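You operate a simulated robot arm through the tools that you are given. There is no shell and no other tool. Be economical: measure what you need, move in short steps, check, and stop when the job is done.

You run a simulated robot arm. Do the job below in one go: nothing can be reset, and whatever is moved stays where it is left.

TASK
Fit the flanged sleeve on the black plate and free its orange clips.
Fine: white cap off first, leave it on the steel bench; both of its knobs tight before you pull both clips out.
Where things are to end (x, y in the base frame): white cap within 0.06 m of [0.36, -0.04].

The check looks at the end state, three seconds after you hand in, the way a careful person would. Anything else that was tipped, shoved, dropped, spilled or broken makes it a failure. Lids that push on must go on centred and level and be pressed home; caps that screw on are set level and turned clockwise until they are tight.

THE ROBOT
A 7-joint arm with a fingered hand on a trunk, on a base that drives. Base frame: it is fixed to the floor where the robot stands at the start and does not move with it; the origin is under the middle of the robot, x ahead of it, y to its left, z up. Readings come in m, rad, newtons and seconds.
With the tool pointing down near the work surface it reaches from about 0.18 to 0.64 m from the robot's upright axis, wherever it stands. Its first joint turns from -2.007 to 2.007 rad. Places, roughly: back orange clip [0.5, 0.2, 0.8]; cream knob [0.5, 0.1, 0.8]; flanged sleeve (18x11x8 cm) [0.5, 0.2, 0.8]; front orange clip [0.4, 0.2, 0.8]; steel bench [1, 0.9, 0.8]; teal knob [0.5, 0.3, 0.8]; white cap (5x5x4 cm) [0.5, 0, 0.9]. Payload 3.1 kg.
The TCP is the grasp point between the finger pads, 0.022 m short of the fingertips. In the tool frame z runs along the fingers and y along their closing line. Largest opening 0.112 m; the body of the gripper starts 0.06 m behind the TCP. The gripper is a hand of 3 fingers: y runs from the thumb to the fingers, the wrist lies at [0, 0, -0.218] in the tool frame, and closing takes about 1.5 s.
Orientation is that of the tool frame in the base frame, as a unit quaternion [w, x, y, z]. With the fingers straight down and closing along the base's y, the tool's x points along the base's -x, its y along +y and its z along -z.

THE INTERFACE
- The arm moves only by the tool servo_tool. Its argument "moves" is a list of rows, each an object (a shift or turn left out is 0, a gripper value left out holds the last) with "delta_pos": the shift along the base's x, y, z in m, a list of three; "angular": the turn, a rotation vector about the base's x, y, z in rad, a list of three. In form: [{"delta_pos": [dx, dy, dz], "angular": [wx, wy, wz]}, ...]. A call has 1 to 8 rows; each row shifts and turns the commanded pose from where the row before left it. "jaw" is the gripper command, from -1 (shut) to 1 (fully open), values between in proportion, set as the call begins (left out, the last holds). A row lasts 0.2 s, in which the tool goes at most 0.05 m and 0.15 rad; a call with a longer step from one row to the next is refused whole, and so is a gripper value outside its range. A pose out of reach is approached as far as the arm can. The call stops where the force on the tool passes 40 N (or 10 N more than at its start, if that is more) or the arm is blocked; 0.2 s more then pass. The fingers move at their own pace (about 0.108 m/s each) and stop on an object; they squeeze with about 26 N. The grip force told is the motor's: it shows also when the fingers shut on nothing. Time passes only in rows, and 0.2 s behind the last, so rows that do not move let the fingers close. It gives the time, the measured TCP pose, the force on the tool (base axes), the opening and the grip force at its end, in the units of the frame above (readings bear some noise), with the torque about the TCP (base axes, N m) and any sound that the robot's microphone picked up, and new pictures: "pictures" is both (left out), scene, wrist or none.
- Cameras (640 x 400 px; columns grow to the right, rows downward): "scene" is now at [0.0121, 0.1389, 1.635]; the picture's right is [-0.19, -0.98, 0.00], its down [-0.79, 0.16, -0.59] and it looks along [0.58, -0.12, -0.80] (base axes); focal length 247 px, centre (320, 200). "wrist" rides on the gripper at [0.066, 0.003, -0.08] in the tool frame; the picture's right is [-0.05, 1.00, 0.00], its down [-0.77, -0.04, -0.64] and it looks along [-0.64, -0.03, 0.77] (tool axes); focal length 275 px, centre (320, 200). There is no depth. A picture from a camera that has moved, and an enlarged one, comes with that camera's place and axes in the base frame and with its lens.
- slide_trunk(by): slides the trunk up (or, below 0, down) by that many m; the arm and the scene camera ride with it, the base frame stays. It gives what a move gives, with no picture.
- base_move(legs): drives the robot by 1 to 6 legs, each [ahead, left, turn to the left] in m, m and rad, along the robot's own axes; the way and the turn of a leg run together, so that a leg with both is an arc; at most 1.5 m and 3.142 rad a leg. The arm and the cameras ride along, it lands a little off, and it stops where it bumps. It gives what a move gives, and a new picture of the scene camera.
- curl_fingers(finger1, finger2, thumb_bend): sets how far each is bent, from 0 (flat) to 1 (curled in); at 0.3 the hand is open as for a grip, at 0.7 the pads meet at the TCP. One left out holds its place. A second passes; each finger stops where it meets its share of the squeeze, and holds until it gets a number again. A gripper value or a shape takes the hand back. It gives what a move gives, with no picture; readings hold the bend of each and the force on the fingers (four entries, about 0 where the hand has none), thumb and palm.
- set_grasp(shape): the hand has 3 fingers and takes this shape, open, in about a second: jaw (thumb against the fingers, like two jaws); tri (thumb and two fingers); tip (a fingertip pinch); poke (one finger out to press); point (the index stretched); flat (the hand flat); cup (the hand cupped); fist (a fist). The gripper value then closes the fingers along that shape, each until it touches; the sizes above hold for jaw. It gives what a move gives, with no picture.
- pan_tilt(pan, tilt): turns the head with the scene camera to pan (to the left, within 2.705 rad either way) and tilt (down, from -0.506 to 1.204), counted from straight ahead of the robot. It gives what a move gives, and a new picture of the scene camera.
- enlarge(camera, box): a new picture of the part [left, top, right, bottom] of that camera's present view, enlarged. No time passes.
- sign_off(): hands the job in; it is judged then, once.

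Go step by step. Nothing tells you exact positions but the pictures and the camera data: compare them with the known pose of the tool, close in by small moves and look again before you grip or let go. The budget is 120 turns and 260 pictures, counting those below and the enlarged ones. Unless the task says otherwise, let go and move clear before handing in, and close with one line.

The tools are called after "Emit:" as name(argument=value, ...) on one line, values as JSON. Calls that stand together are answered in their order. servo_tool: Moves the arm, as the interface text tells. Its arguments: {"type":"object","properties":{"moves":{"type":"array"},"jaw":{"type":"number"},"pictures":{"type":"string","enum":["both","scene","wrist","none"]}},"required":["moves"]} The other tools are called the same way: slide_trunk (by) slides the trunk up or down; set_grasp (shape) gives the hand a shape; curl_fingers (finger1, finger2, thumb_bend) moves the fingers one by one; base_move (legs) drives the base; pan_tilt (pan, tilt) turns the head that bears the scene camera; enlarge (camera, box) takes an enlarged picture of a part of a camera's view; sign_off () hands the job in.

At the start:

```text
t: 0.0
position: [0.345, 0.1204, 1.2076]
tool_rot: [0.0, 0.0, 1.0, 0.0]
force: [0.2, 0.3, -0.4]
moment: [0.0, 0.04, 0.02]
opening: 0.1117
grip_force: 0.0
shape: jaw
bend: [0.3, 0.3, 0.3]
finger forces: [0.0, 0.0, 0.0, 0.1, 0.1, 0.0]
trunk travel left (down, up): [-0.775, 0.215]
robot x, y, heading: [0.0013, 0.0002, -0.0]
head pan, tilt: [-0.195, 0.935]
```

scene: 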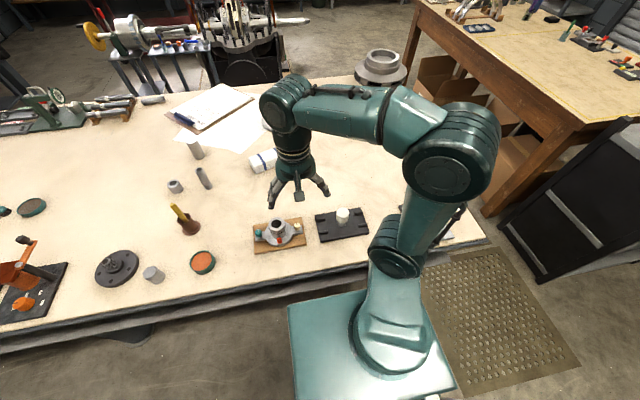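
wrist: 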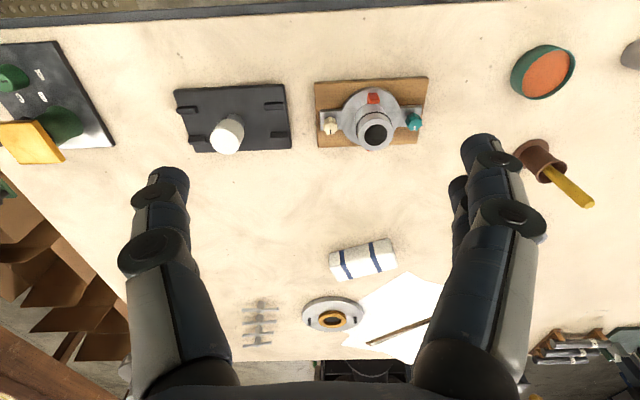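

I see the black plate with a white cap, and next to it a wooden board with the flanged sleeve. I'll look closer first.

Emit:
enlarge(camera="wrist", box=[160, 60, 450, 170])

Emit:
enlarge(camera="scene", box=[230, 190, 390, 290])

```text
2.21 times, centred on (305, 115) of wrist
camera zoom: at [0.2762, 0.1252, 1.2883], right [0.05, 1.0, 0.0], down [0.77, -0.04, 0.64], along [0.64, -0.03, -0.77], focal length 608 px, centre (353, 388)
```

zoom: 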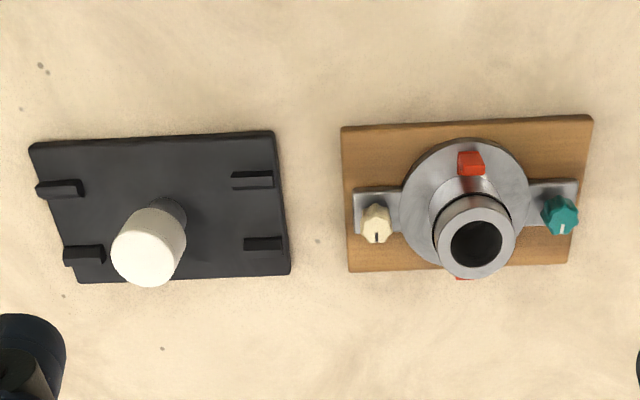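

```text
4.00 times, centred on (310, 240) of scene
camera zoom: at [0.0121, 0.1389, 1.635], right [-0.19, -0.98, 0.0], down [-0.79, 0.16, -0.59], along [0.58, -0.12, -0.8], focal length 988 px, centre (360, 40)
```

zoom: 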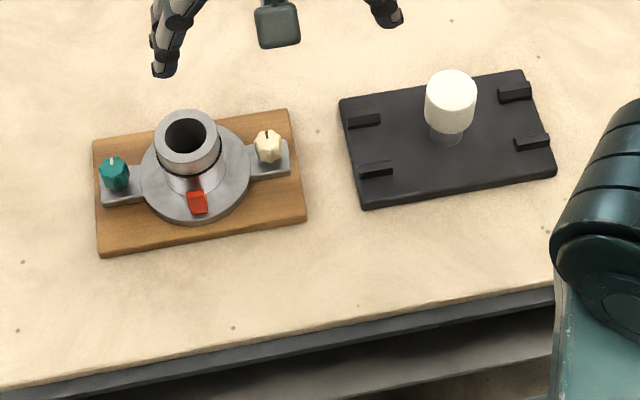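

The black plate carries a post with the white cap; the sleeve sits on the wooden board to its left. I'll move nearer over the cap to measure.

Emit:
servo_tool(moves=[{"delta_pos": [0.012, -0.027, -0.025]}, {"delta_pos": [0.012, -0.027, -0.025]}, {"delta_pos": [0.012, -0.027, -0.025]}, {"delta_pos": [0.012, -0.027, -0.025]}, {"delta_pos": [0.012, -0.027, -0.025]}, {"delta_pos": [0.012, -0.027, -0.025]}])

```text
t: 1.4
position: [0.4185, -0.0414, 1.0556]
tool_rot: [0.0, 0.0, 1.0, 0.0]
force: [0.6, -0.2, -0.8]
moment: [0.01, 0.01, -0.07]
opening: 0.1117
grip_force: 0.1
shape: jaw
bend: [0.3, 0.3, 0.3]
finger forces: [0.0, 0.1, 0.0, 0.0, 0.0, 0.1]
trunk travel left (down, up): [-0.775, 0.215]
robot x, y, heading: [0.0004, -0.0028, -0.0]
head pan, tilt: [-0.195, 0.935]
camera scene: at [0.0133, 0.1379, 1.6351], right [-0.19, -0.98, 0.0], down [-0.79, 0.16, -0.59], along [0.58, -0.12, -0.81], focal length 247 px, centre (320, 200)
camera wrist: at [0.3499, -0.0363, 1.1372], right [0.05, 1.0, 0.0], down [0.77, -0.04, 0.64], along [0.63, -0.03, -0.77], focal length 275 px, centre (320, 200)
```

scene: 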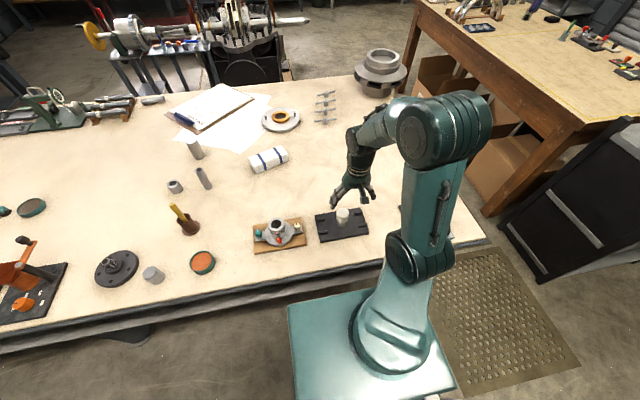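
wrist: 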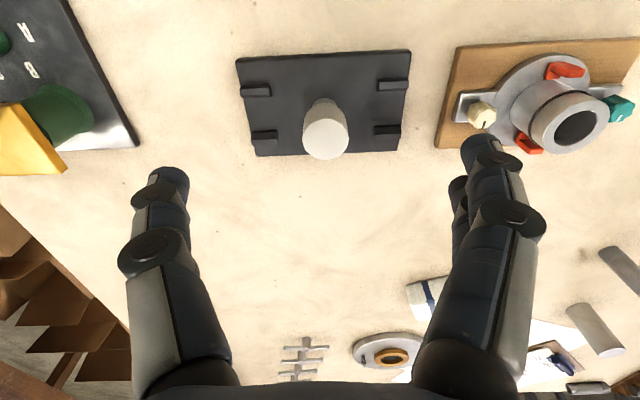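

The cap's top is at about (0.484, -0.036, 0.877). I'll come straight above it and check.

Emit:
servo_tool(moves=[{"delta_pos": [0.0165, 0.0012, -0.012]}, {"delta_pos": [0.0165, 0.0012, -0.02]}, {"delta_pos": [0.0165, 0.0012, -0.025]}, {"delta_pos": [0.016, 0.001, -0.03]}, {"delta_pos": [0, 0, -0.03]}])

Emit:
enlarge(camera="scene", box=[230, 160, 390, 260])

```text
t: 2.6
position: [0.4828, -0.0352, 0.9386]
tool_rot: [0.0, -0.001, 1.0, 0.0]
force: [0.9, -0.3, 1.1]
moment: [-0.01, -0.04, -0.02]
opening: 0.1116
grip_force: 0.1
shape: jaw
bend: [0.3, 0.3, 0.3]
finger forces: [0.0, 0.1, 0.0, 0.0, 0.0, 0.1]
trunk travel left (down, up): [-0.775, 0.215]
robot x, y, heading: [0.001, 0.0019, -0.001]
head pan, tilt: [-0.195, 0.935]
camera scene: at [0.0125, 0.139, 1.635], right [-0.19, -0.98, 0.0], down [-0.79, 0.16, -0.59], along [0.58, -0.12, -0.8], focal length 247 px, centre (320, 200)
camera wrist: at [0.4146, -0.0302, 1.0195], right [0.05, 1.0, 0.0], down [0.77, -0.04, 0.64], along [0.64, -0.03, -0.77], focal length 275 px, centre (320, 200)
```

scene: 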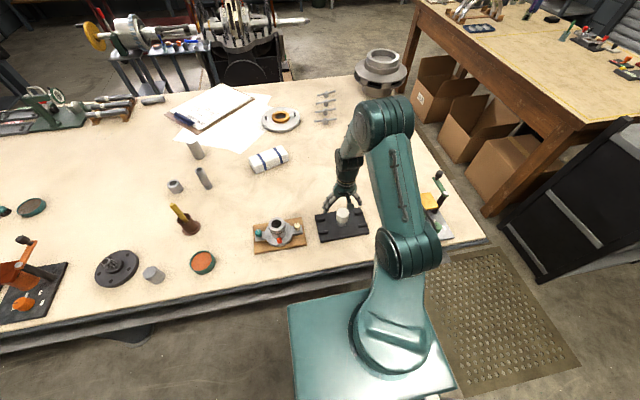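
wrist: 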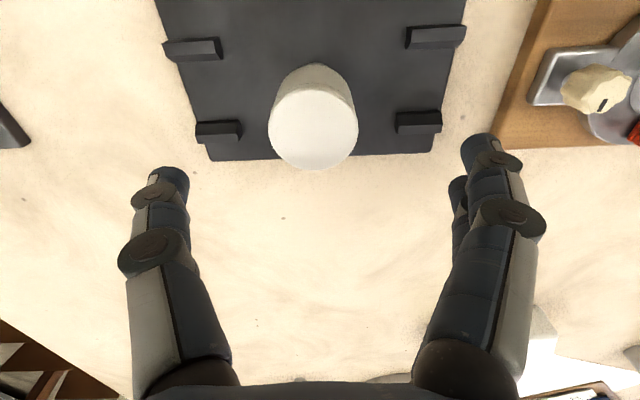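

```text
4.00 times, centred on (310, 210) of scene
camera zoom: at [0.0125, 0.139, 1.635], right [-0.19, -0.98, 0.0], down [-0.79, 0.16, -0.59], along [0.58, -0.12, -0.8], focal length 988 px, centre (360, 160)
```

zoom: 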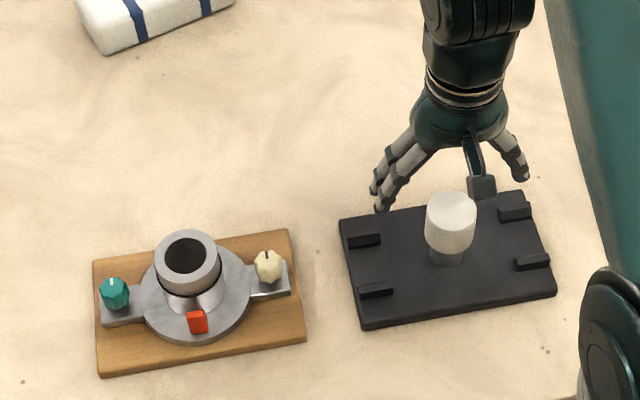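

The cap's top sits near (0.483, -0.036, 0.872), right below the TCP. I descend and grip.

Emit:
servo_tool(moves=[{"delta_pos": [0, 0, -0.04]}, {"delta_pos": [0, 0, -0.043]}, {}])

Emit:
servo_tool(moves=[{}, {}, {}, {}, {}, {}], jaw=-1)

Emit:
enlarge(camera="scene", box=[270, 160, 390, 260])

```text
t: 3.4
position: [0.4827, -0.0367, 0.8568]
tool_rot: [0.0, 0.0, 1.0, 0.0]
force: [-0.7, 0.3, 0.0]
moment: [0.0, 0.03, 0.06]
opening: 0.1118
grip_force: 0.2
shape: jaw
bend: [0.3, 0.3, 0.3]
finger forces: [0.0, 0.1, 0.0, 0.1, 0.1, 0.0]
trunk travel left (down, up): [-0.775, 0.215]
robot x, y, heading: [0.0003, -0.0012, -0.002]
head pan, tilt: [-0.195, 0.935]
camera scene: at [0.0115, 0.1389, 1.635], right [-0.19, -0.98, 0.0], down [-0.79, 0.16, -0.59], along [0.58, -0.12, -0.8], focal length 247 px, centre (320, 200)
camera wrist: at [0.4146, -0.0306, 0.9372], right [0.05, 1.0, 0.0], down [0.77, -0.04, 0.64], along [0.64, -0.03, -0.77], focal length 275 px, centre (320, 200)
```

scene: 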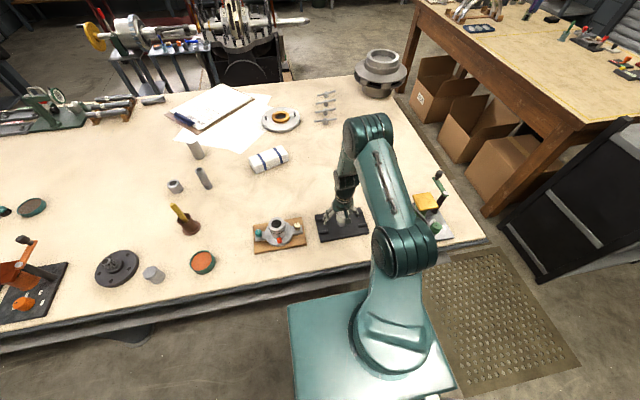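
wrist: 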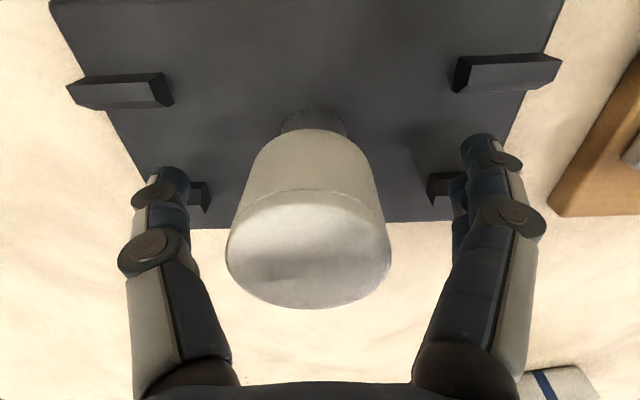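

```text
t: 4.8
position: [0.4844, -0.0364, 0.8565]
tool_rot: [-0.001, 0.0, 1.0, 0.001]
force: [0.3, -0.4, -8.7]
moment: [0.32, 0.01, 0.01]
opening: 0.0234
grip_force: 26.7
shape: jaw
bend: [0.73, 0.72, 0.73]
finger forces: [12.9, 10.9, 0.0, 0.1, 26.1, 0.0]
trunk travel left (down, up): [-0.775, 0.215]
robot x, y, heading: [0.0025, 0.0008, 0.003]
head pan, tilt: [-0.195, 0.935]
camera scene: at [0.0136, 0.1384, 1.6349], right [-0.19, -0.98, 0.0], down [-0.79, 0.16, -0.59], along [0.58, -0.12, -0.81], focal length 247 px, centre (320, 200)
camera wrist: at [0.4157, -0.0309, 0.9369], right [0.05, 1.0, 0.0], down [0.77, -0.04, 0.63], along [0.63, -0.03, -0.77], focal length 275 px, centre (320, 200)
```

scene: 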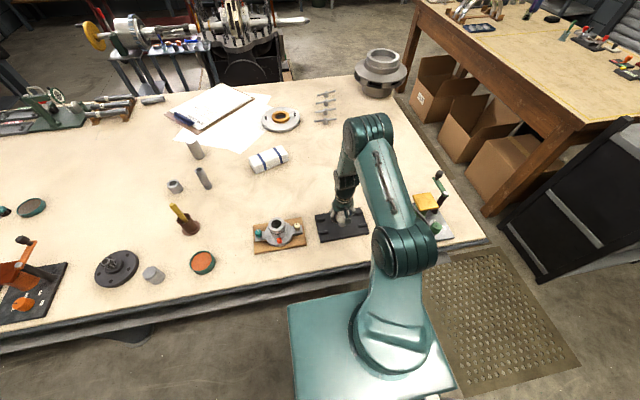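
wrist: 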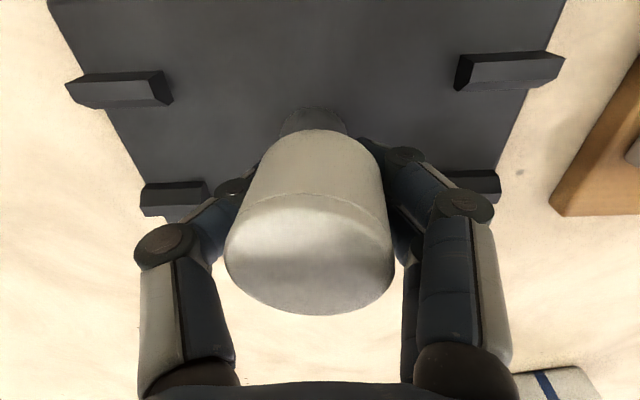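

```text
4.00 times, centred on (330, 210) of scene
camera zoom: at [0.0136, 0.1384, 1.6349], right [-0.19, -0.98, 0.0], down [-0.79, 0.16, -0.59], along [0.58, -0.12, -0.81], focal length 988 px, centre (280, 160)
```

zoom: 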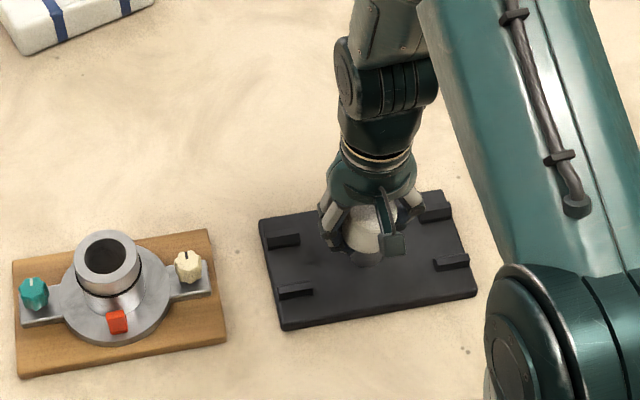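

The fingers seem to have closed partly below the cap (opening 0.023). I'll reopen, rise a bit and grip the cap proper.

Emit:
servo_tool(moves=[{}, {}, {}, {}, {}, {"delta_pos": [0, 0, 0.022]}], jaw=1, pictures="none")

Emit:
servo_tool(moves=[{}, {}, {}, {}, {}, {}], jaw=-1)

```text
t: 6.2
position: [0.4838, -0.036, 0.8783]
tool_rot: [0.0, 0.0, 1.0, 0.0]
force: [-0.8, -0.1, -0.9]
moment: [0.02, -0.02, 0.05]
opening: 0.112
grip_force: 0.0
shape: jaw
bend: [0.3, 0.3, 0.3]
finger forces: [0.0, 0.0, 0.1, 0.1, 0.0, 0.1]
trunk travel left (down, up): [-0.775, 0.215]
robot x, y, heading: [-0.0001, 0.0011, 0.001]
head pan, tilt: [-0.195, 0.935]
```

```text
t: 7.6
position: [0.4845, -0.0359, 0.8789]
tool_rot: [0.0, 0.0, 1.0, 0.0]
force: [0.3, 0.5, -0.4]
moment: [0.03, -0.02, -0.01]
opening: 0.0364
grip_force: 25.9
shape: jaw
bend: [0.74, 0.73, 0.7]
finger forces: [12.0, 11.7, 0.1, 0.1, 23.5, 0.0]
trunk travel left (down, up): [-0.775, 0.215]
robot x, y, heading: [0.0025, -0.0006, -0.0]
head pan, tilt: [-0.195, 0.935]
camera scene: at [0.0123, 0.1388, 1.635], right [-0.19, -0.98, 0.0], down [-0.79, 0.16, -0.59], along [0.58, -0.12, -0.8], focal length 247 px, centre (320, 200)
camera wrist: at [0.415, -0.0306, 0.959], right [0.05, 1.0, 0.0], down [0.77, -0.04, 0.64], along [0.64, -0.03, -0.77], focal length 275 px, centre (320, 200)
```

scene: 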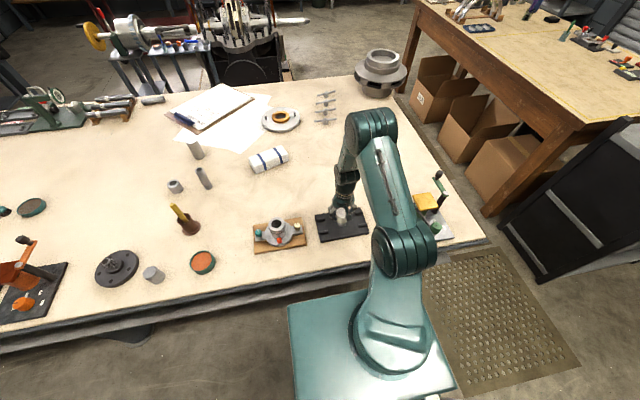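
wrist: 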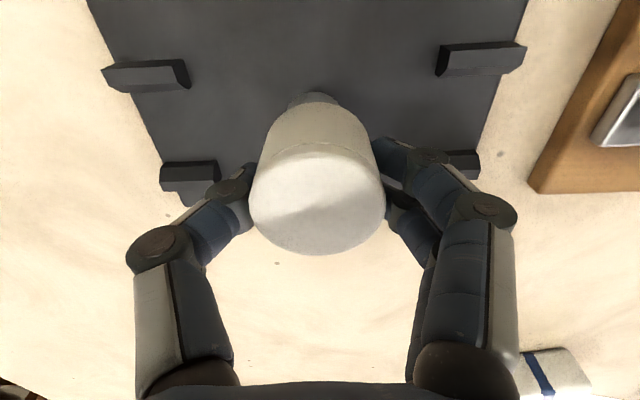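

The grip now holds the cap's sides. I lift gently and watch the force.

Emit:
servo_tool(moves=[{"delta_pos": [0, 0, 0.01]}, {"delta_pos": [0, 0, 0.015]}, {"delta_pos": [0, 0, 0.015]}])

```text
t: 8.4
position: [0.4818, -0.0367, 0.9197]
tool_rot: [0.0, 0.0, 1.0, -0.001]
force: [0.6, 0.0, -0.6]
moment: [0.03, 0.0, -0.01]
opening: 0.0361
grip_force: 26.1
shape: jaw
bend: [0.74, 0.73, 0.7]
finger forces: [12.3, 11.7, 0.0, 0.0, 23.4, 0.0]
trunk travel left (down, up): [-0.775, 0.215]
robot x, y, heading: [0.0039, -0.0033, 0.003]
head pan, tilt: [-0.195, 0.935]
camera scene: at [0.0118, 0.139, 1.6349], right [-0.19, -0.98, 0.0], down [-0.79, 0.16, -0.59], along [0.58, -0.12, -0.8], focal length 247 px, centre (320, 200)
camera wrist: at [0.4132, -0.0316, 0.9994], right [0.05, 1.0, 0.0], down [0.77, -0.04, 0.64], along [0.63, -0.03, -0.77], focal length 275 px, centre (320, 200)
```

scene: 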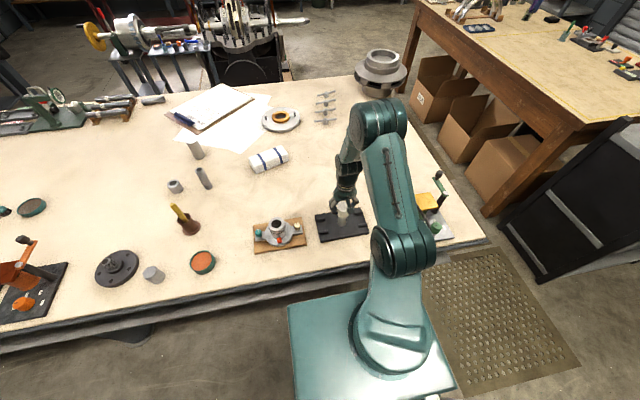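
wrist: 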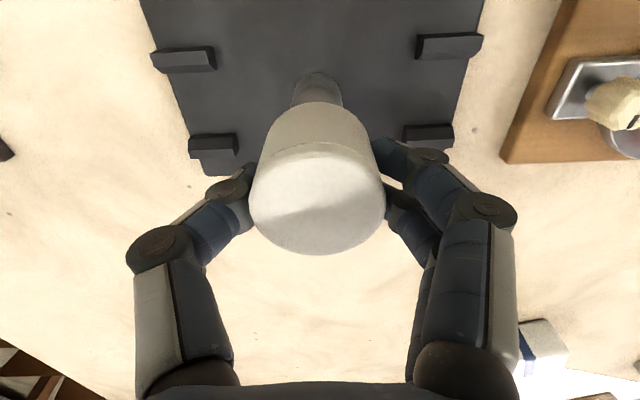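

The cap comes off freely. I raise it a little more, then carry it toward the robot to (0.367, -0.038).

Emit:
servo_tool(moves=[{"delta_pos": [0, 0, 0.03]}, {"delta_pos": [-0.029, 0, 0]}, {"delta_pos": [-0.029, 0, 0]}, {"delta_pos": [-0.029, 0, 0]}, {"delta_pos": [-0.029, 0, 0]}, {"delta_pos": [0, 0, -0.04]}, {"delta_pos": [0, 0, -0.04]}])

Emit:
enlarge(camera="scene", box=[270, 180, 390, 280])

```text
t: 10.0
position: [0.3663, -0.0375, 0.8701]
tool_rot: [0.001, 0.0, 1.0, 0.0]
force: [0.5, 0.1, -0.2]
moment: [-0.01, -0.01, -0.02]
opening: 0.0363
grip_force: 26.2
shape: jaw
bend: [0.74, 0.73, 0.7]
finger forces: [12.3, 12.2, 0.0, 0.0, 23.2, 0.1]
trunk travel left (down, up): [-0.775, 0.215]
robot x, y, heading: [0.0032, -0.0004, -0.001]
head pan, tilt: [-0.195, 0.935]
camera scene: at [0.013, 0.139, 1.635], right [-0.19, -0.98, 0.0], down [-0.79, 0.16, -0.59], along [0.58, -0.12, -0.81], focal length 247 px, centre (320, 200)
camera wrist: at [0.2987, -0.0327, 0.9501], right [0.05, 1.0, 0.0], down [0.77, -0.04, 0.64], along [0.63, -0.03, -0.77], focal length 275 px, centre (320, 200)
```

scene: 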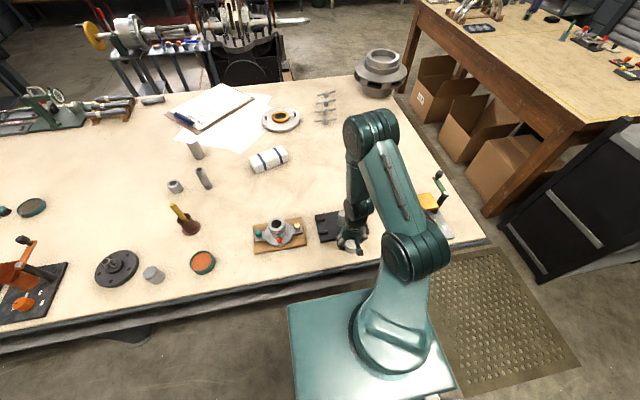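
wrist: 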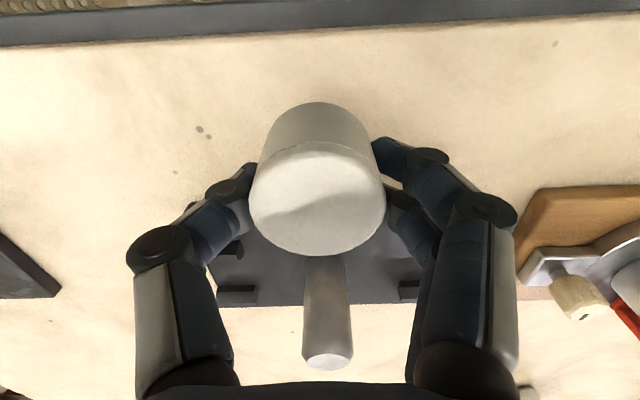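

```text
4.00 times, centred on (330, 230) of scene
camera zoom: at [0.013, 0.139, 1.635], right [-0.19, -0.98, 0.0], down [-0.79, 0.16, -0.59], along [0.58, -0.12, -0.81], focal length 988 px, centre (280, 80)
```

zoom: 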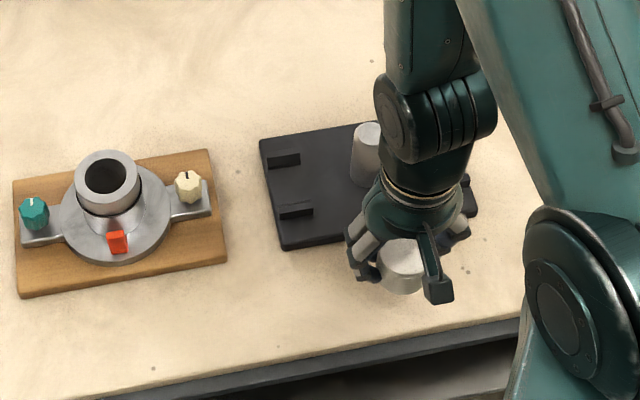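

The cap hangs above free bench at the target; the bare post stands behind. I lower it in small steps until contact.

Emit:
servo_tool(moves=[{"delta_pos": [0, 0, -0.012]}, {"delta_pos": [0, 0, -0.012]}, {}])

Emit:
enlarge(camera="wrist", box=[200, 60, 440, 210])

```text
t: 10.8
position: [0.3665, -0.038, 0.8457]
tool_rot: [0.0, 0.0, 1.0, 0.0]
force: [-0.6, 0.3, -0.7]
moment: [0.01, -0.02, 0.01]
opening: 0.0362
grip_force: 25.7
shape: jaw
bend: [0.74, 0.73, 0.7]
finger forces: [12.3, 12.3, 0.1, 0.0, 23.1, 0.0]
trunk travel left (down, up): [-0.775, 0.215]
robot x, y, heading: [0.0028, 0.0005, 0.0]
head pan, tilt: [-0.195, 0.935]
camera scene: at [0.0122, 0.139, 1.635], right [-0.19, -0.98, 0.0], down [-0.79, 0.16, -0.59], along [0.58, -0.12, -0.8], focal length 247 px, centre (320, 200)
camera wrist: at [0.2978, -0.033, 0.9266], right [0.05, 1.0, 0.0], down [0.77, -0.04, 0.64], along [0.64, -0.03, -0.77], focal length 275 px, centre (320, 200)
```

scene: 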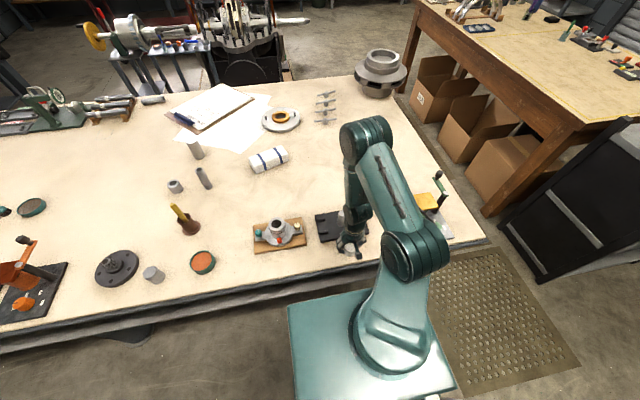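
wrist: 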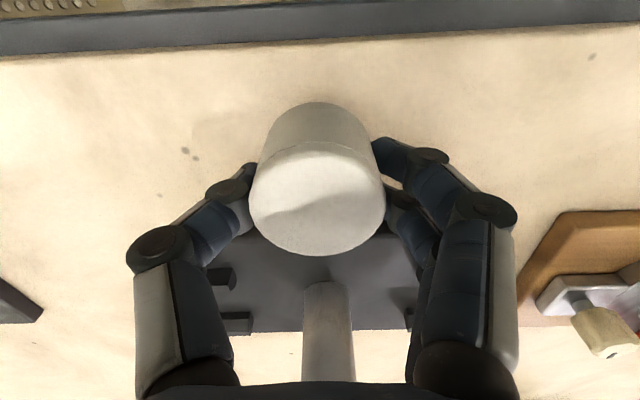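

```text
2.67 times, centred on (320, 135) of wrist
camera zoom: at [0.2978, -0.033, 0.9266], right [0.05, 1.0, 0.0], down [0.77, -0.04, 0.64], along [0.64, -0.03, -0.77], focal length 734 px, centre (320, 373)
```

zoom: 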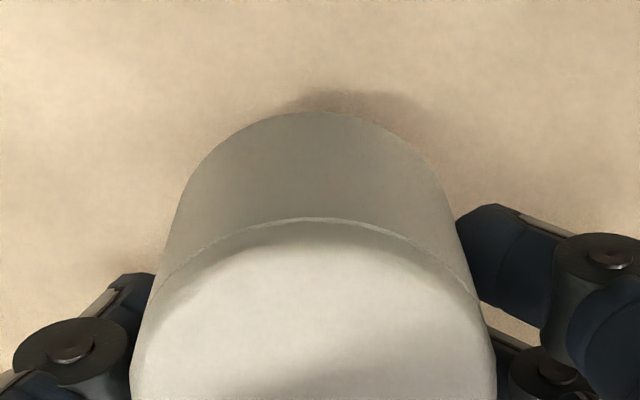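

The shadow is closing up; a few mm to centimetres remain. I continue down in fine steps.

Emit:
servo_tool(moves=[{"delta_pos": [0, 0, -0.005]}, {"delta_pos": [0, 0, -0.005]}, {"delta_pos": [0, 0, -0.004]}, {}], pictures="none")

Emit:
enlarge(camera="wrist", box=[200, 60, 440, 210])

```text
t: 11.8
position: [0.3667, -0.0373, 0.8311]
tool_rot: [0.0, -0.001, 1.0, 0.0]
force: [0.4, 0.1, 0.0]
moment: [0.02, -0.01, 0.02]
opening: 0.036
grip_force: 26.1
shape: jaw
bend: [0.74, 0.73, 0.7]
finger forces: [12.4, 12.2, 0.0, 0.0, 23.2, 0.1]
trunk travel left (down, up): [-0.775, 0.215]
robot x, y, heading: [0.0042, 0.0033, 0.002]
head pan, tilt: [-0.195, 0.935]
```

```text
2.67 times, centred on (320, 135) of wrist
camera zoom: at [0.2978, -0.0323, 0.9125], right [0.05, 1.0, 0.0], down [0.77, -0.04, 0.64], along [0.64, -0.03, -0.77], focal length 734 px, centre (320, 373)
```

zoom: 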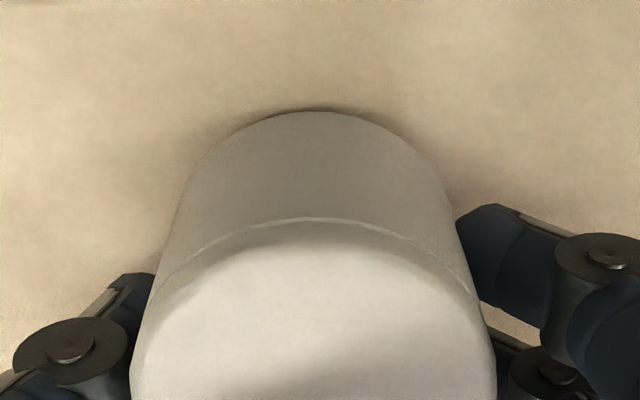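

Emit:
servo_tool(moves=[{"delta_pos": [0, 0, -0.003]}, {"delta_pos": [0, 0, -0.003]}, {}], pictures="none")

Emit:
enlarge(camera="wrist", box=[200, 60, 440, 210])

```text
t: 12.6
position: [0.3659, -0.0381, 0.8242]
tool_rot: [0.001, 0.0, 1.0, 0.001]
force: [2.1, -1.4, 13.9]
moment: [-0.02, -0.02, 0.0]
opening: 0.0366
grip_force: 25.7
shape: jaw
bend: [0.74, 0.74, 0.7]
finger forces: [13.3, 13.7, 0.0, 0.0, 27.2, 0.0]
trunk travel left (down, up): [-0.775, 0.215]
robot x, y, heading: [0.0018, -0.002, -0.0]
head pan, tilt: [-0.195, 0.935]
```

```text
2.67 times, centred on (320, 135) of wrist
camera zoom: at [0.2978, -0.0323, 0.9065], right [0.05, 1.0, 0.0], down [0.77, -0.04, 0.64], along [0.64, -0.03, -0.77], focal length 734 px, centre (320, 373)
```

zoom: 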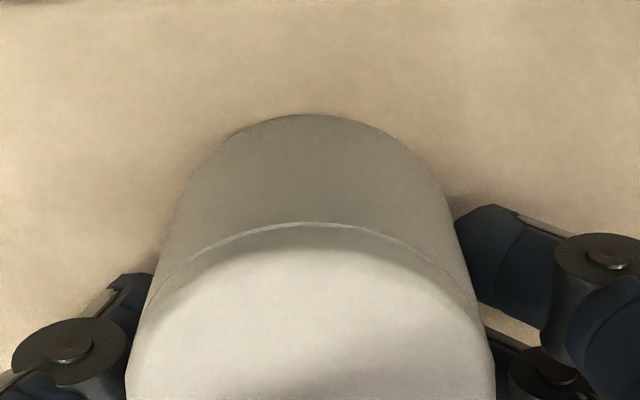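

The cap stands on the bench. I open, rise well clear and look at the sleeve.

Emit:
servo_tool(moves=[{"delta_pos": [0, 0, 0.001]}, {}, {}, {}, {}, {"delta_pos": [0, 0, 0.04]}, {"delta_pos": [0, 0, 0.05]}, {"delta_pos": [0, 0, 0.05]}], jaw=1, pictures="wrist")

Emit:
servo_tool(moves=[{"delta_pos": [0, 0.04, 0.03]}, {"delta_pos": [0, 0.04, 0.02]}, {"delta_pos": [0, 0.04, 0.0]}, {"delta_pos": [0, 0.04, 0.0]}, {"delta_pos": [0, 0.04, 0.0]}, {"delta_pos": [0.01, 0.02, 0.0]}])

Emit:
enlarge(camera="wrist", box=[160, 20, 480, 220])

Emit:
enlarge(camera="scene", box=[240, 190, 400, 290])

```text
t: 14.4
position: [0.3622, -0.0379, 0.9661]
tool_rot: [0.0, 0.0, 1.0, 0.0]
force: [-1.1, 0.3, -0.2]
moment: [0.0, -0.04, -0.02]
opening: 0.1121
grip_force: 0.1
shape: jaw
bend: [0.3, 0.3, 0.3]
finger forces: [0.0, 0.0, 0.0, 0.0, 0.1, 0.1]
trunk travel left (down, up): [-0.775, 0.215]
robot x, y, heading: [-0.0013, 0.0014, 0.001]
head pan, tilt: [-0.195, 0.935]
camera wrist: at [0.2938, -0.0323, 1.0472], right [0.05, 1.0, 0.0], down [0.77, -0.04, 0.64], along [0.64, -0.03, -0.77], focal length 275 px, centre (320, 200)
```

wrist: 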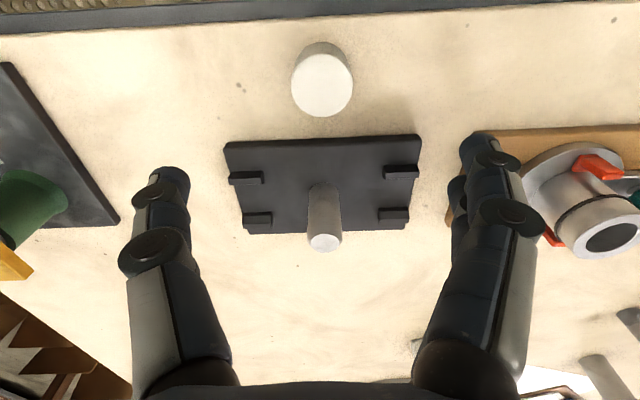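

```text
t: 15.8
position: [0.3765, 0.1825, 1.0142]
tool_rot: [0.001, 0.0, 1.0, 0.0]
force: [-0.5, -0.8, 1.4]
moment: [0.0, 0.05, 0.03]
opening: 0.1117
grip_force: 0.0
shape: jaw
bend: [0.3, 0.3, 0.3]
finger forces: [0.1, 0.0, 0.1, 0.0, 0.0, 0.1]
trunk travel left (down, up): [-0.775, 0.215]
robot x, y, heading: [-0.002, -0.0002, -0.001]
head pan, tilt: [-0.195, 0.935]
camera scene: at [0.0126, 0.1394, 1.6349], right [-0.19, -0.98, 0.0], down [-0.79, 0.16, -0.59], along [0.58, -0.12, -0.8], focal length 247 px, centre (320, 200)
camera wrist: at [0.3083, 0.1874, 1.0956], right [0.05, 1.0, 0.0], down [0.77, -0.04, 0.64], along [0.63, -0.03, -0.77], focal length 275 px, centre (320, 200)
```

scene: 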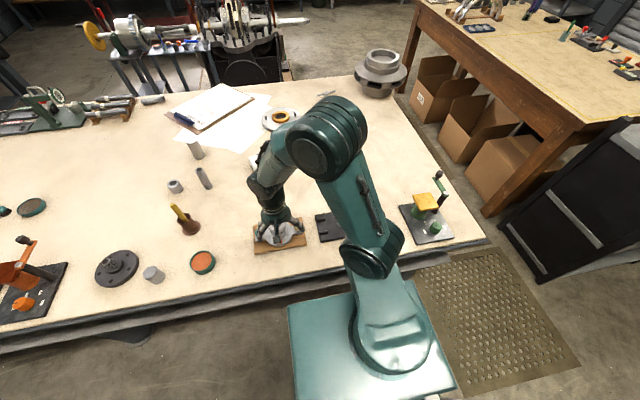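
wrist: 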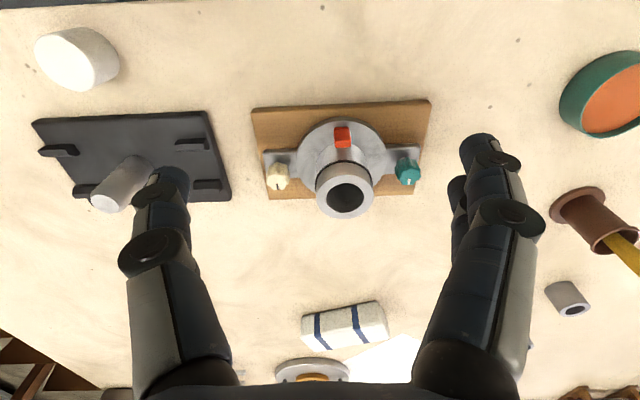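

```text
2.00 times, centred on (320, 120) of wrist
camera zoom: at [0.3083, 0.1874, 1.0956], right [0.05, 1.0, 0.0], down [0.77, -0.04, 0.64], along [0.63, -0.03, -0.77], focal length 551 px, centre (320, 360)
```

zoom: 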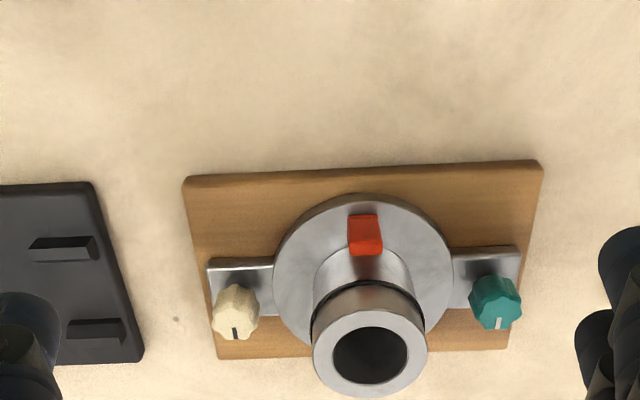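

```text
4.00 times, centred on (320, 240) of scene
camera zoom: at [0.0126, 0.1394, 1.6349], right [-0.19, -0.98, 0.0], down [-0.79, 0.16, -0.59], along [0.58, -0.12, -0.8], focal length 988 px, centre (320, 40)
```

zoom: 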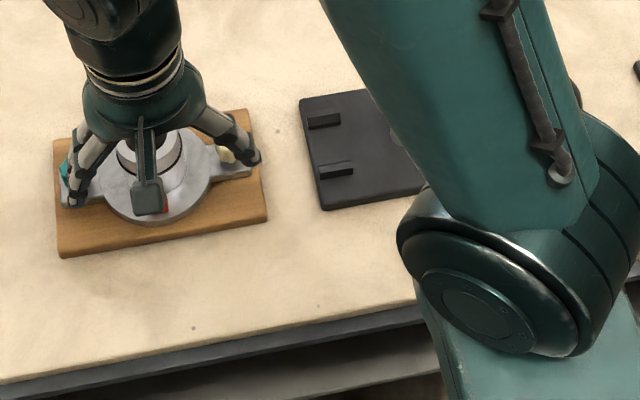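

The cap stands upright at its target. The sleeve's axis is near (0.487, 0.206), top at about z 0.874, aligned with y; I move above it with a part-closed jaw.

Emit:
servo_tool(moves=[{"delta_pos": [0.037, 0.008, -0.01]}, {"delta_pos": [0.037, 0.008, -0.02]}, {"delta_pos": [0.0365, 0.0075, -0.02]}, {}, {}], jaw=0.6, pictures="wrist")

Emit:
enlarge(camera="wrist", box=[140, 0, 500, 225])

```text
t: 17.0
position: [0.4855, 0.2064, 0.9689]
tool_rot: [0.0, 0.0, 1.0, 0.0]
force: [0.5, -0.5, -0.1]
moment: [-0.01, -0.03, 0.03]
opening: 0.0896
grip_force: 0.0
shape: jaw
bend: [0.59, 0.59, 0.55]
finger forces: [0.0, 0.1, 0.0, 0.1, 0.1, 0.0]
trunk travel left (down, up): [-0.775, 0.215]
robot x, y, heading: [0.0013, 0.0013, 0.002]
head pan, tilt: [-0.195, 0.935]
camera wrist: at [0.4179, 0.2111, 1.0487], right [0.05, 1.0, 0.0], down [0.77, -0.04, 0.64], along [0.63, -0.03, -0.77], focal length 275 px, centre (320, 200)
```

wrist: 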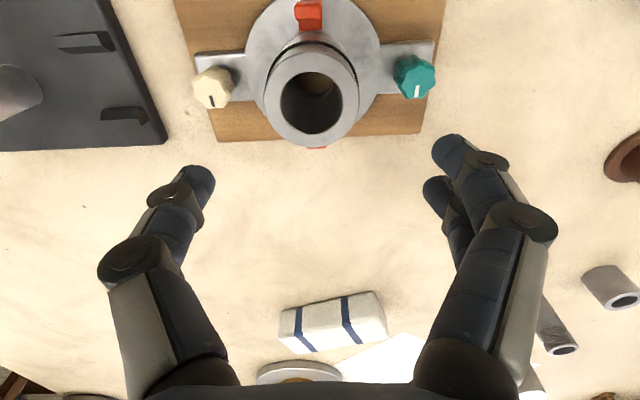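

```text
1.78 times, centred on (320, 112) of wrist
camera zoom: at [0.4179, 0.2111, 1.0487], right [0.05, 1.0, 0.0], down [0.77, -0.04, 0.64], along [0.63, -0.03, -0.77], focal length 489 px, centre (320, 356)
```

zoom: 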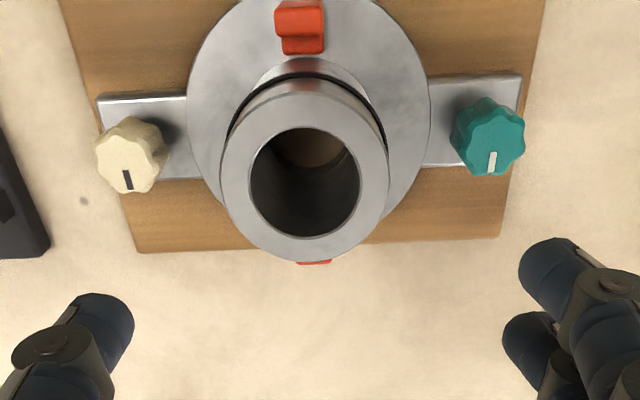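

The sleeve's top ring is just below, at about (0.482, 0.204). I descend partway and check again.

Emit:
servo_tool(moves=[{"delta_pos": [-0.002, -0.002, -0.03]}, {"delta_pos": [0, 0, -0.03]}, {}], pictures="wrist")

Emit:
enlarge(camera="scene", box=[230, 180, 330, 260])

```text
t: 17.8
position: [0.4836, 0.2043, 0.9078]
tool_rot: [0.0, 0.0, 1.0, 0.001]
force: [-0.5, 0.0, 0.2]
moment: [0.03, 0.01, -0.01]
opening: 0.0899
grip_force: 0.1
shape: jaw
bend: [0.59, 0.59, 0.55]
finger forces: [0.0, 0.0, 0.1, 0.0, 0.1, 0.0]
trunk travel left (down, up): [-0.775, 0.215]
robot x, y, heading: [0.0026, 0.0023, -0.001]
head pan, tilt: [-0.195, 0.935]
camera wrist: at [0.4157, 0.2086, 0.9885], right [0.05, 1.0, 0.0], down [0.77, -0.04, 0.64], along [0.64, -0.03, -0.77], focal length 275 px, centre (320, 200)
```

wrist: 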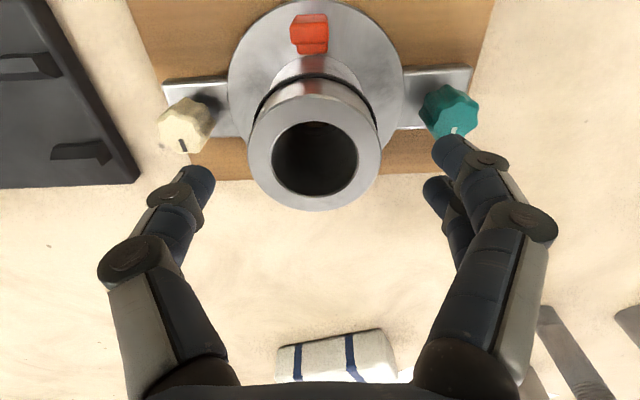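

```text
5.00 times, centred on (280, 220) of scene
camera zoom: at [0.0117, 0.1386, 1.635], right [-0.19, -0.98, 0.0], down [-0.79, 0.16, -0.59], along [0.58, -0.12, -0.8], focal length 1235 px, centre (520, 100)
```

zoom: 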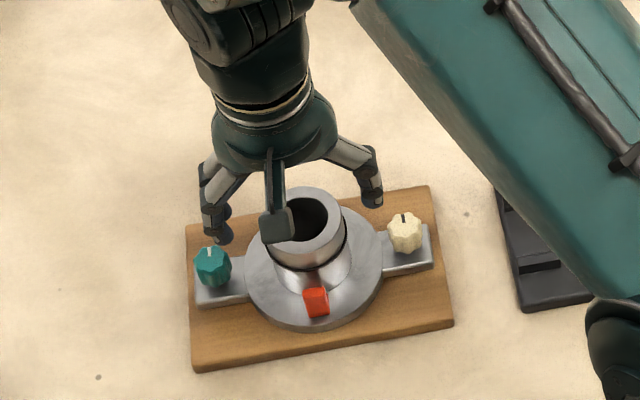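

Centred well. I descend and close on the tube.

Emit:
servo_tool(moves=[{"delta_pos": [-0.001, -0.001, -0.02]}, {"delta_pos": [0, 0, -0.024]}, {}], pictures="wrist")

Emit:
servo_tool(moves=[{}, {}, {}, {}, {}, {}], jaw=-1, pictures="wrist")

Emit:
enlarge(camera="scene", box=[230, 180, 330, 260])

```text
t: 18.6
position: [0.4832, 0.2023, 0.8621]
tool_rot: [0.0, 0.001, 1.0, 0.0]
force: [-1.0, -2.8, 2.7]
moment: [0.08, 0.02, 0.07]
opening: 0.0888
grip_force: 0.1
shape: jaw
bend: [0.62, 0.59, 0.56]
finger forces: [3.5, 0.1, 0.0, 0.0, 0.7, 0.1]
trunk travel left (down, up): [-0.775, 0.215]
robot x, y, heading: [-0.0026, -0.0007, -0.005]
head pan, tilt: [-0.195, 0.935]
camera wrist: at [0.4153, 0.2079, 0.9434], right [0.05, 1.0, 0.0], down [0.77, -0.04, 0.64], along [0.64, -0.03, -0.77], focal length 275 px, centre (320, 200)
```

wrist: 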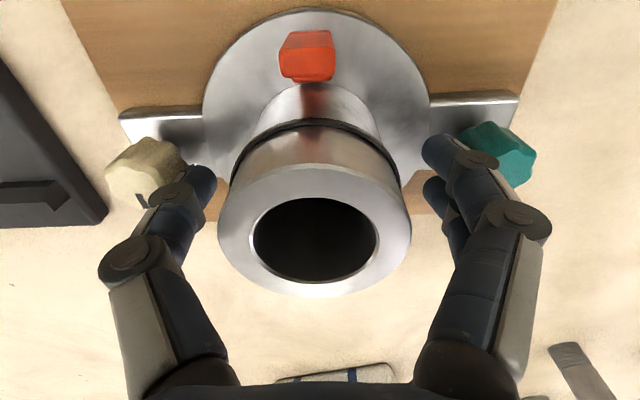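

```text
t: 20.0
position: [0.4835, 0.2035, 0.8628]
tool_rot: [0.0, 0.0, 1.0, 0.0]
force: [-0.2, -2.9, -0.3]
moment: [-0.05, -0.04, 0.05]
opening: 0.0464
grip_force: 26.2
shape: jaw
bend: [0.73, 0.73, 0.7]
finger forces: [7.2, 15.2, 0.0, 0.0, 25.6, 0.0]
trunk travel left (down, up): [-0.775, 0.215]
robot x, y, heading: [-0.0, 0.001, -0.001]
head pan, tilt: [-0.195, 0.935]
camera wrist: at [0.4157, 0.2079, 0.9434], right [0.05, 1.0, 0.0], down [0.77, -0.04, 0.64], along [0.63, -0.03, -0.77], focal length 275 px, centre (320, 200)
```

wrist: 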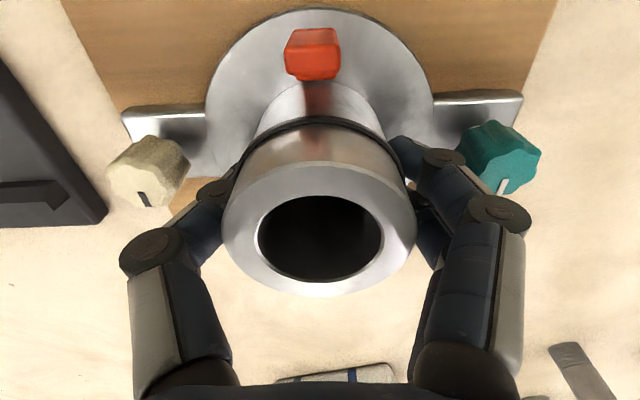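

```text
5.00 times, centred on (280, 220) of scene
camera zoom: at [0.0126, 0.1382, 1.635], right [-0.19, -0.98, 0.0], down [-0.79, 0.16, -0.59], along [0.58, -0.12, -0.81], focal length 1235 px, centre (520, 100)
```

zoom: 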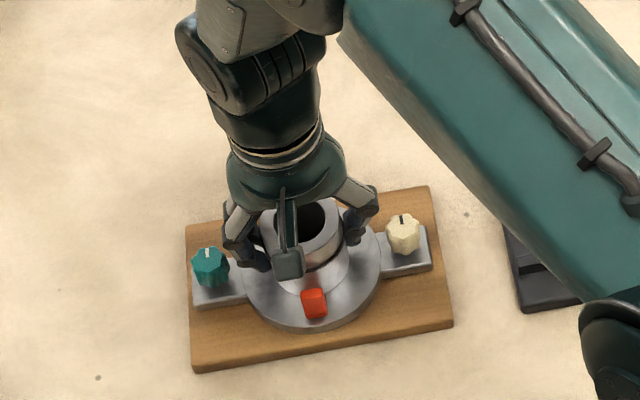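

The tube is held. I lift gently.

Emit:
servo_tool(moves=[{"delta_pos": [0, 0, 0.01]}, {"delta_pos": [0, 0, 0.015]}, {"delta_pos": [0, 0, 0.015]}, {}], pictures="wrist")

Emit:
enlarge(camera="scene", box=[230, 180, 330, 260])

```text
t: 21.0
position: [0.4839, 0.2037, 0.9013]
tool_rot: [-0.001, -0.001, 1.0, 0.0]
force: [-0.8, 0.2, -9.8]
moment: [-0.04, -0.05, -0.02]
opening: 0.0456
grip_force: 25.4
shape: jaw
bend: [0.72, 0.72, 0.7]
finger forces: [8.6, 16.1, 0.0, 0.0, 24.4, 0.1]
trunk travel left (down, up): [-0.775, 0.215]
robot x, y, heading: [0.0027, 0.0029, -0.003]
head pan, tilt: [-0.195, 0.935]
camera wrist: at [0.4165, 0.2082, 0.9831], right [0.05, 1.0, 0.0], down [0.77, -0.04, 0.63], along [0.63, -0.03, -0.77], focal length 275 px, centre (320, 200)
```

wrist: 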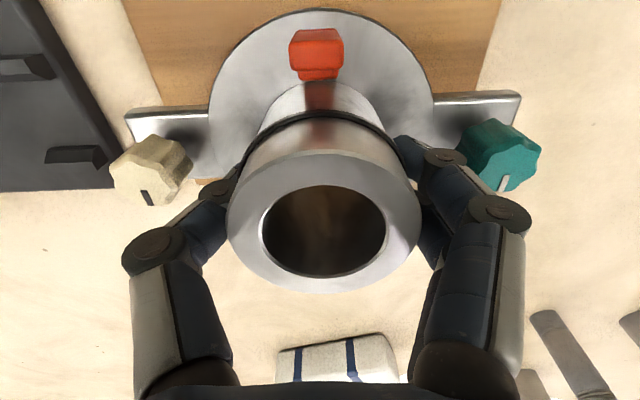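

```text
5.00 times, centred on (280, 220) of scene
camera zoom: at [0.0139, 0.1397, 1.6348], right [-0.19, -0.98, 0.0], down [-0.79, 0.16, -0.59], along [0.58, -0.12, -0.81], focal length 1235 px, centre (520, 100)
```

zoom: 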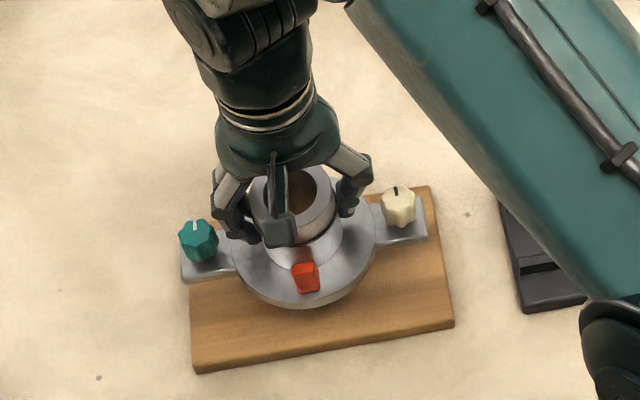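

The sleeve is lifted level and aligned (about 1 kg). By comparing camera views, the post wants TCP ≈ (0.485, -0.038); I raise and carry it above the post.

Emit:
servo_tool(moves=[{"delta_pos": [0, 0, 0.04]}, {"delta_pos": [0, 0, 0.045]}, {"delta_pos": [0, -0.04, 0]}, {"delta_pos": [0, -0.04, 0]}, {"delta_pos": [0, -0.04, 0]}, {"delta_pos": [0, -0.04, 0]}, {"delta_pos": [0.001, -0.04, 0]}, {"delta_pos": [0, -0.0415, 0]}])

Emit:
enlarge(camera="scene", box=[280, 160, 400, 260])

```text
t: 22.8
position: [0.4854, -0.0408, 0.9847]
tool_rot: [0.0, 0.0, 1.0, 0.0]
force: [-0.4, 0.2, -9.9]
moment: [-0.01, -0.09, -0.03]
opening: 0.0455
grip_force: 25.4
shape: jaw
bend: [0.72, 0.72, 0.7]
finger forces: [8.7, 16.2, 0.0, 0.0, 24.5, 0.1]
trunk travel left (down, up): [-0.775, 0.215]
robot x, y, heading: [-0.0006, -0.0021, -0.005]
head pan, tilt: [-0.195, 0.935]
camera scene: at [0.0134, 0.1358, 1.6352], right [-0.2, -0.98, 0.0], down [-0.79, 0.16, -0.59], along [0.58, -0.11, -0.81], focal length 247 px, centre (320, 200)
camera wrist: at [0.4161, -0.0361, 1.0667], right [0.05, 1.0, 0.0], down [0.77, -0.04, 0.64], along [0.63, -0.03, -0.77], focal length 275 px, centre (320, 200)
```

scene: 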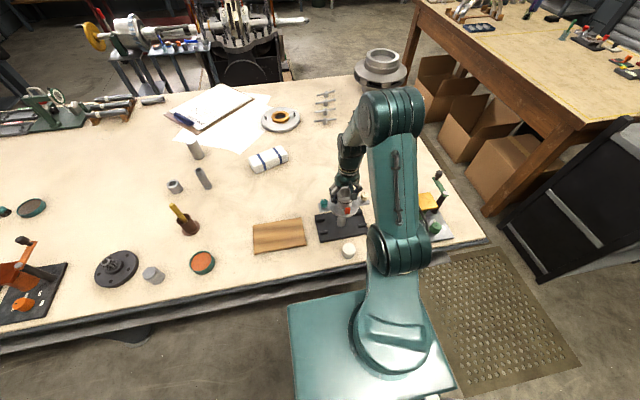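
wrist: 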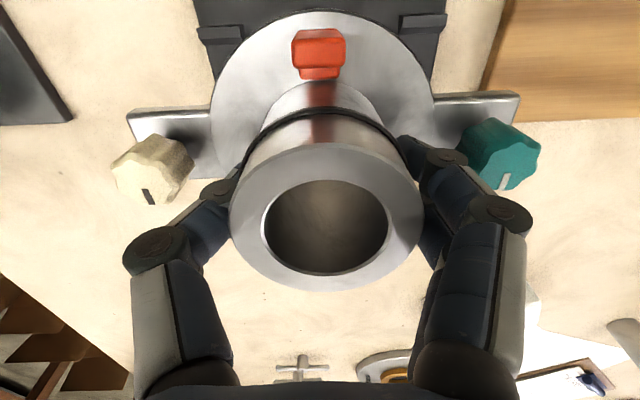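

```text
4.00 times, centred on (340, 210) of scene
camera zoom: at [0.0134, 0.1358, 1.6352], right [-0.2, -0.98, 0.0], down [-0.79, 0.16, -0.59], along [0.58, -0.11, -0.81], focal length 988 px, centre (240, 160)
```

zoom: 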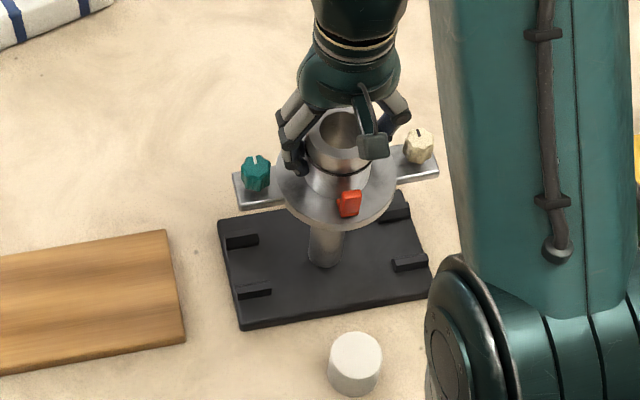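

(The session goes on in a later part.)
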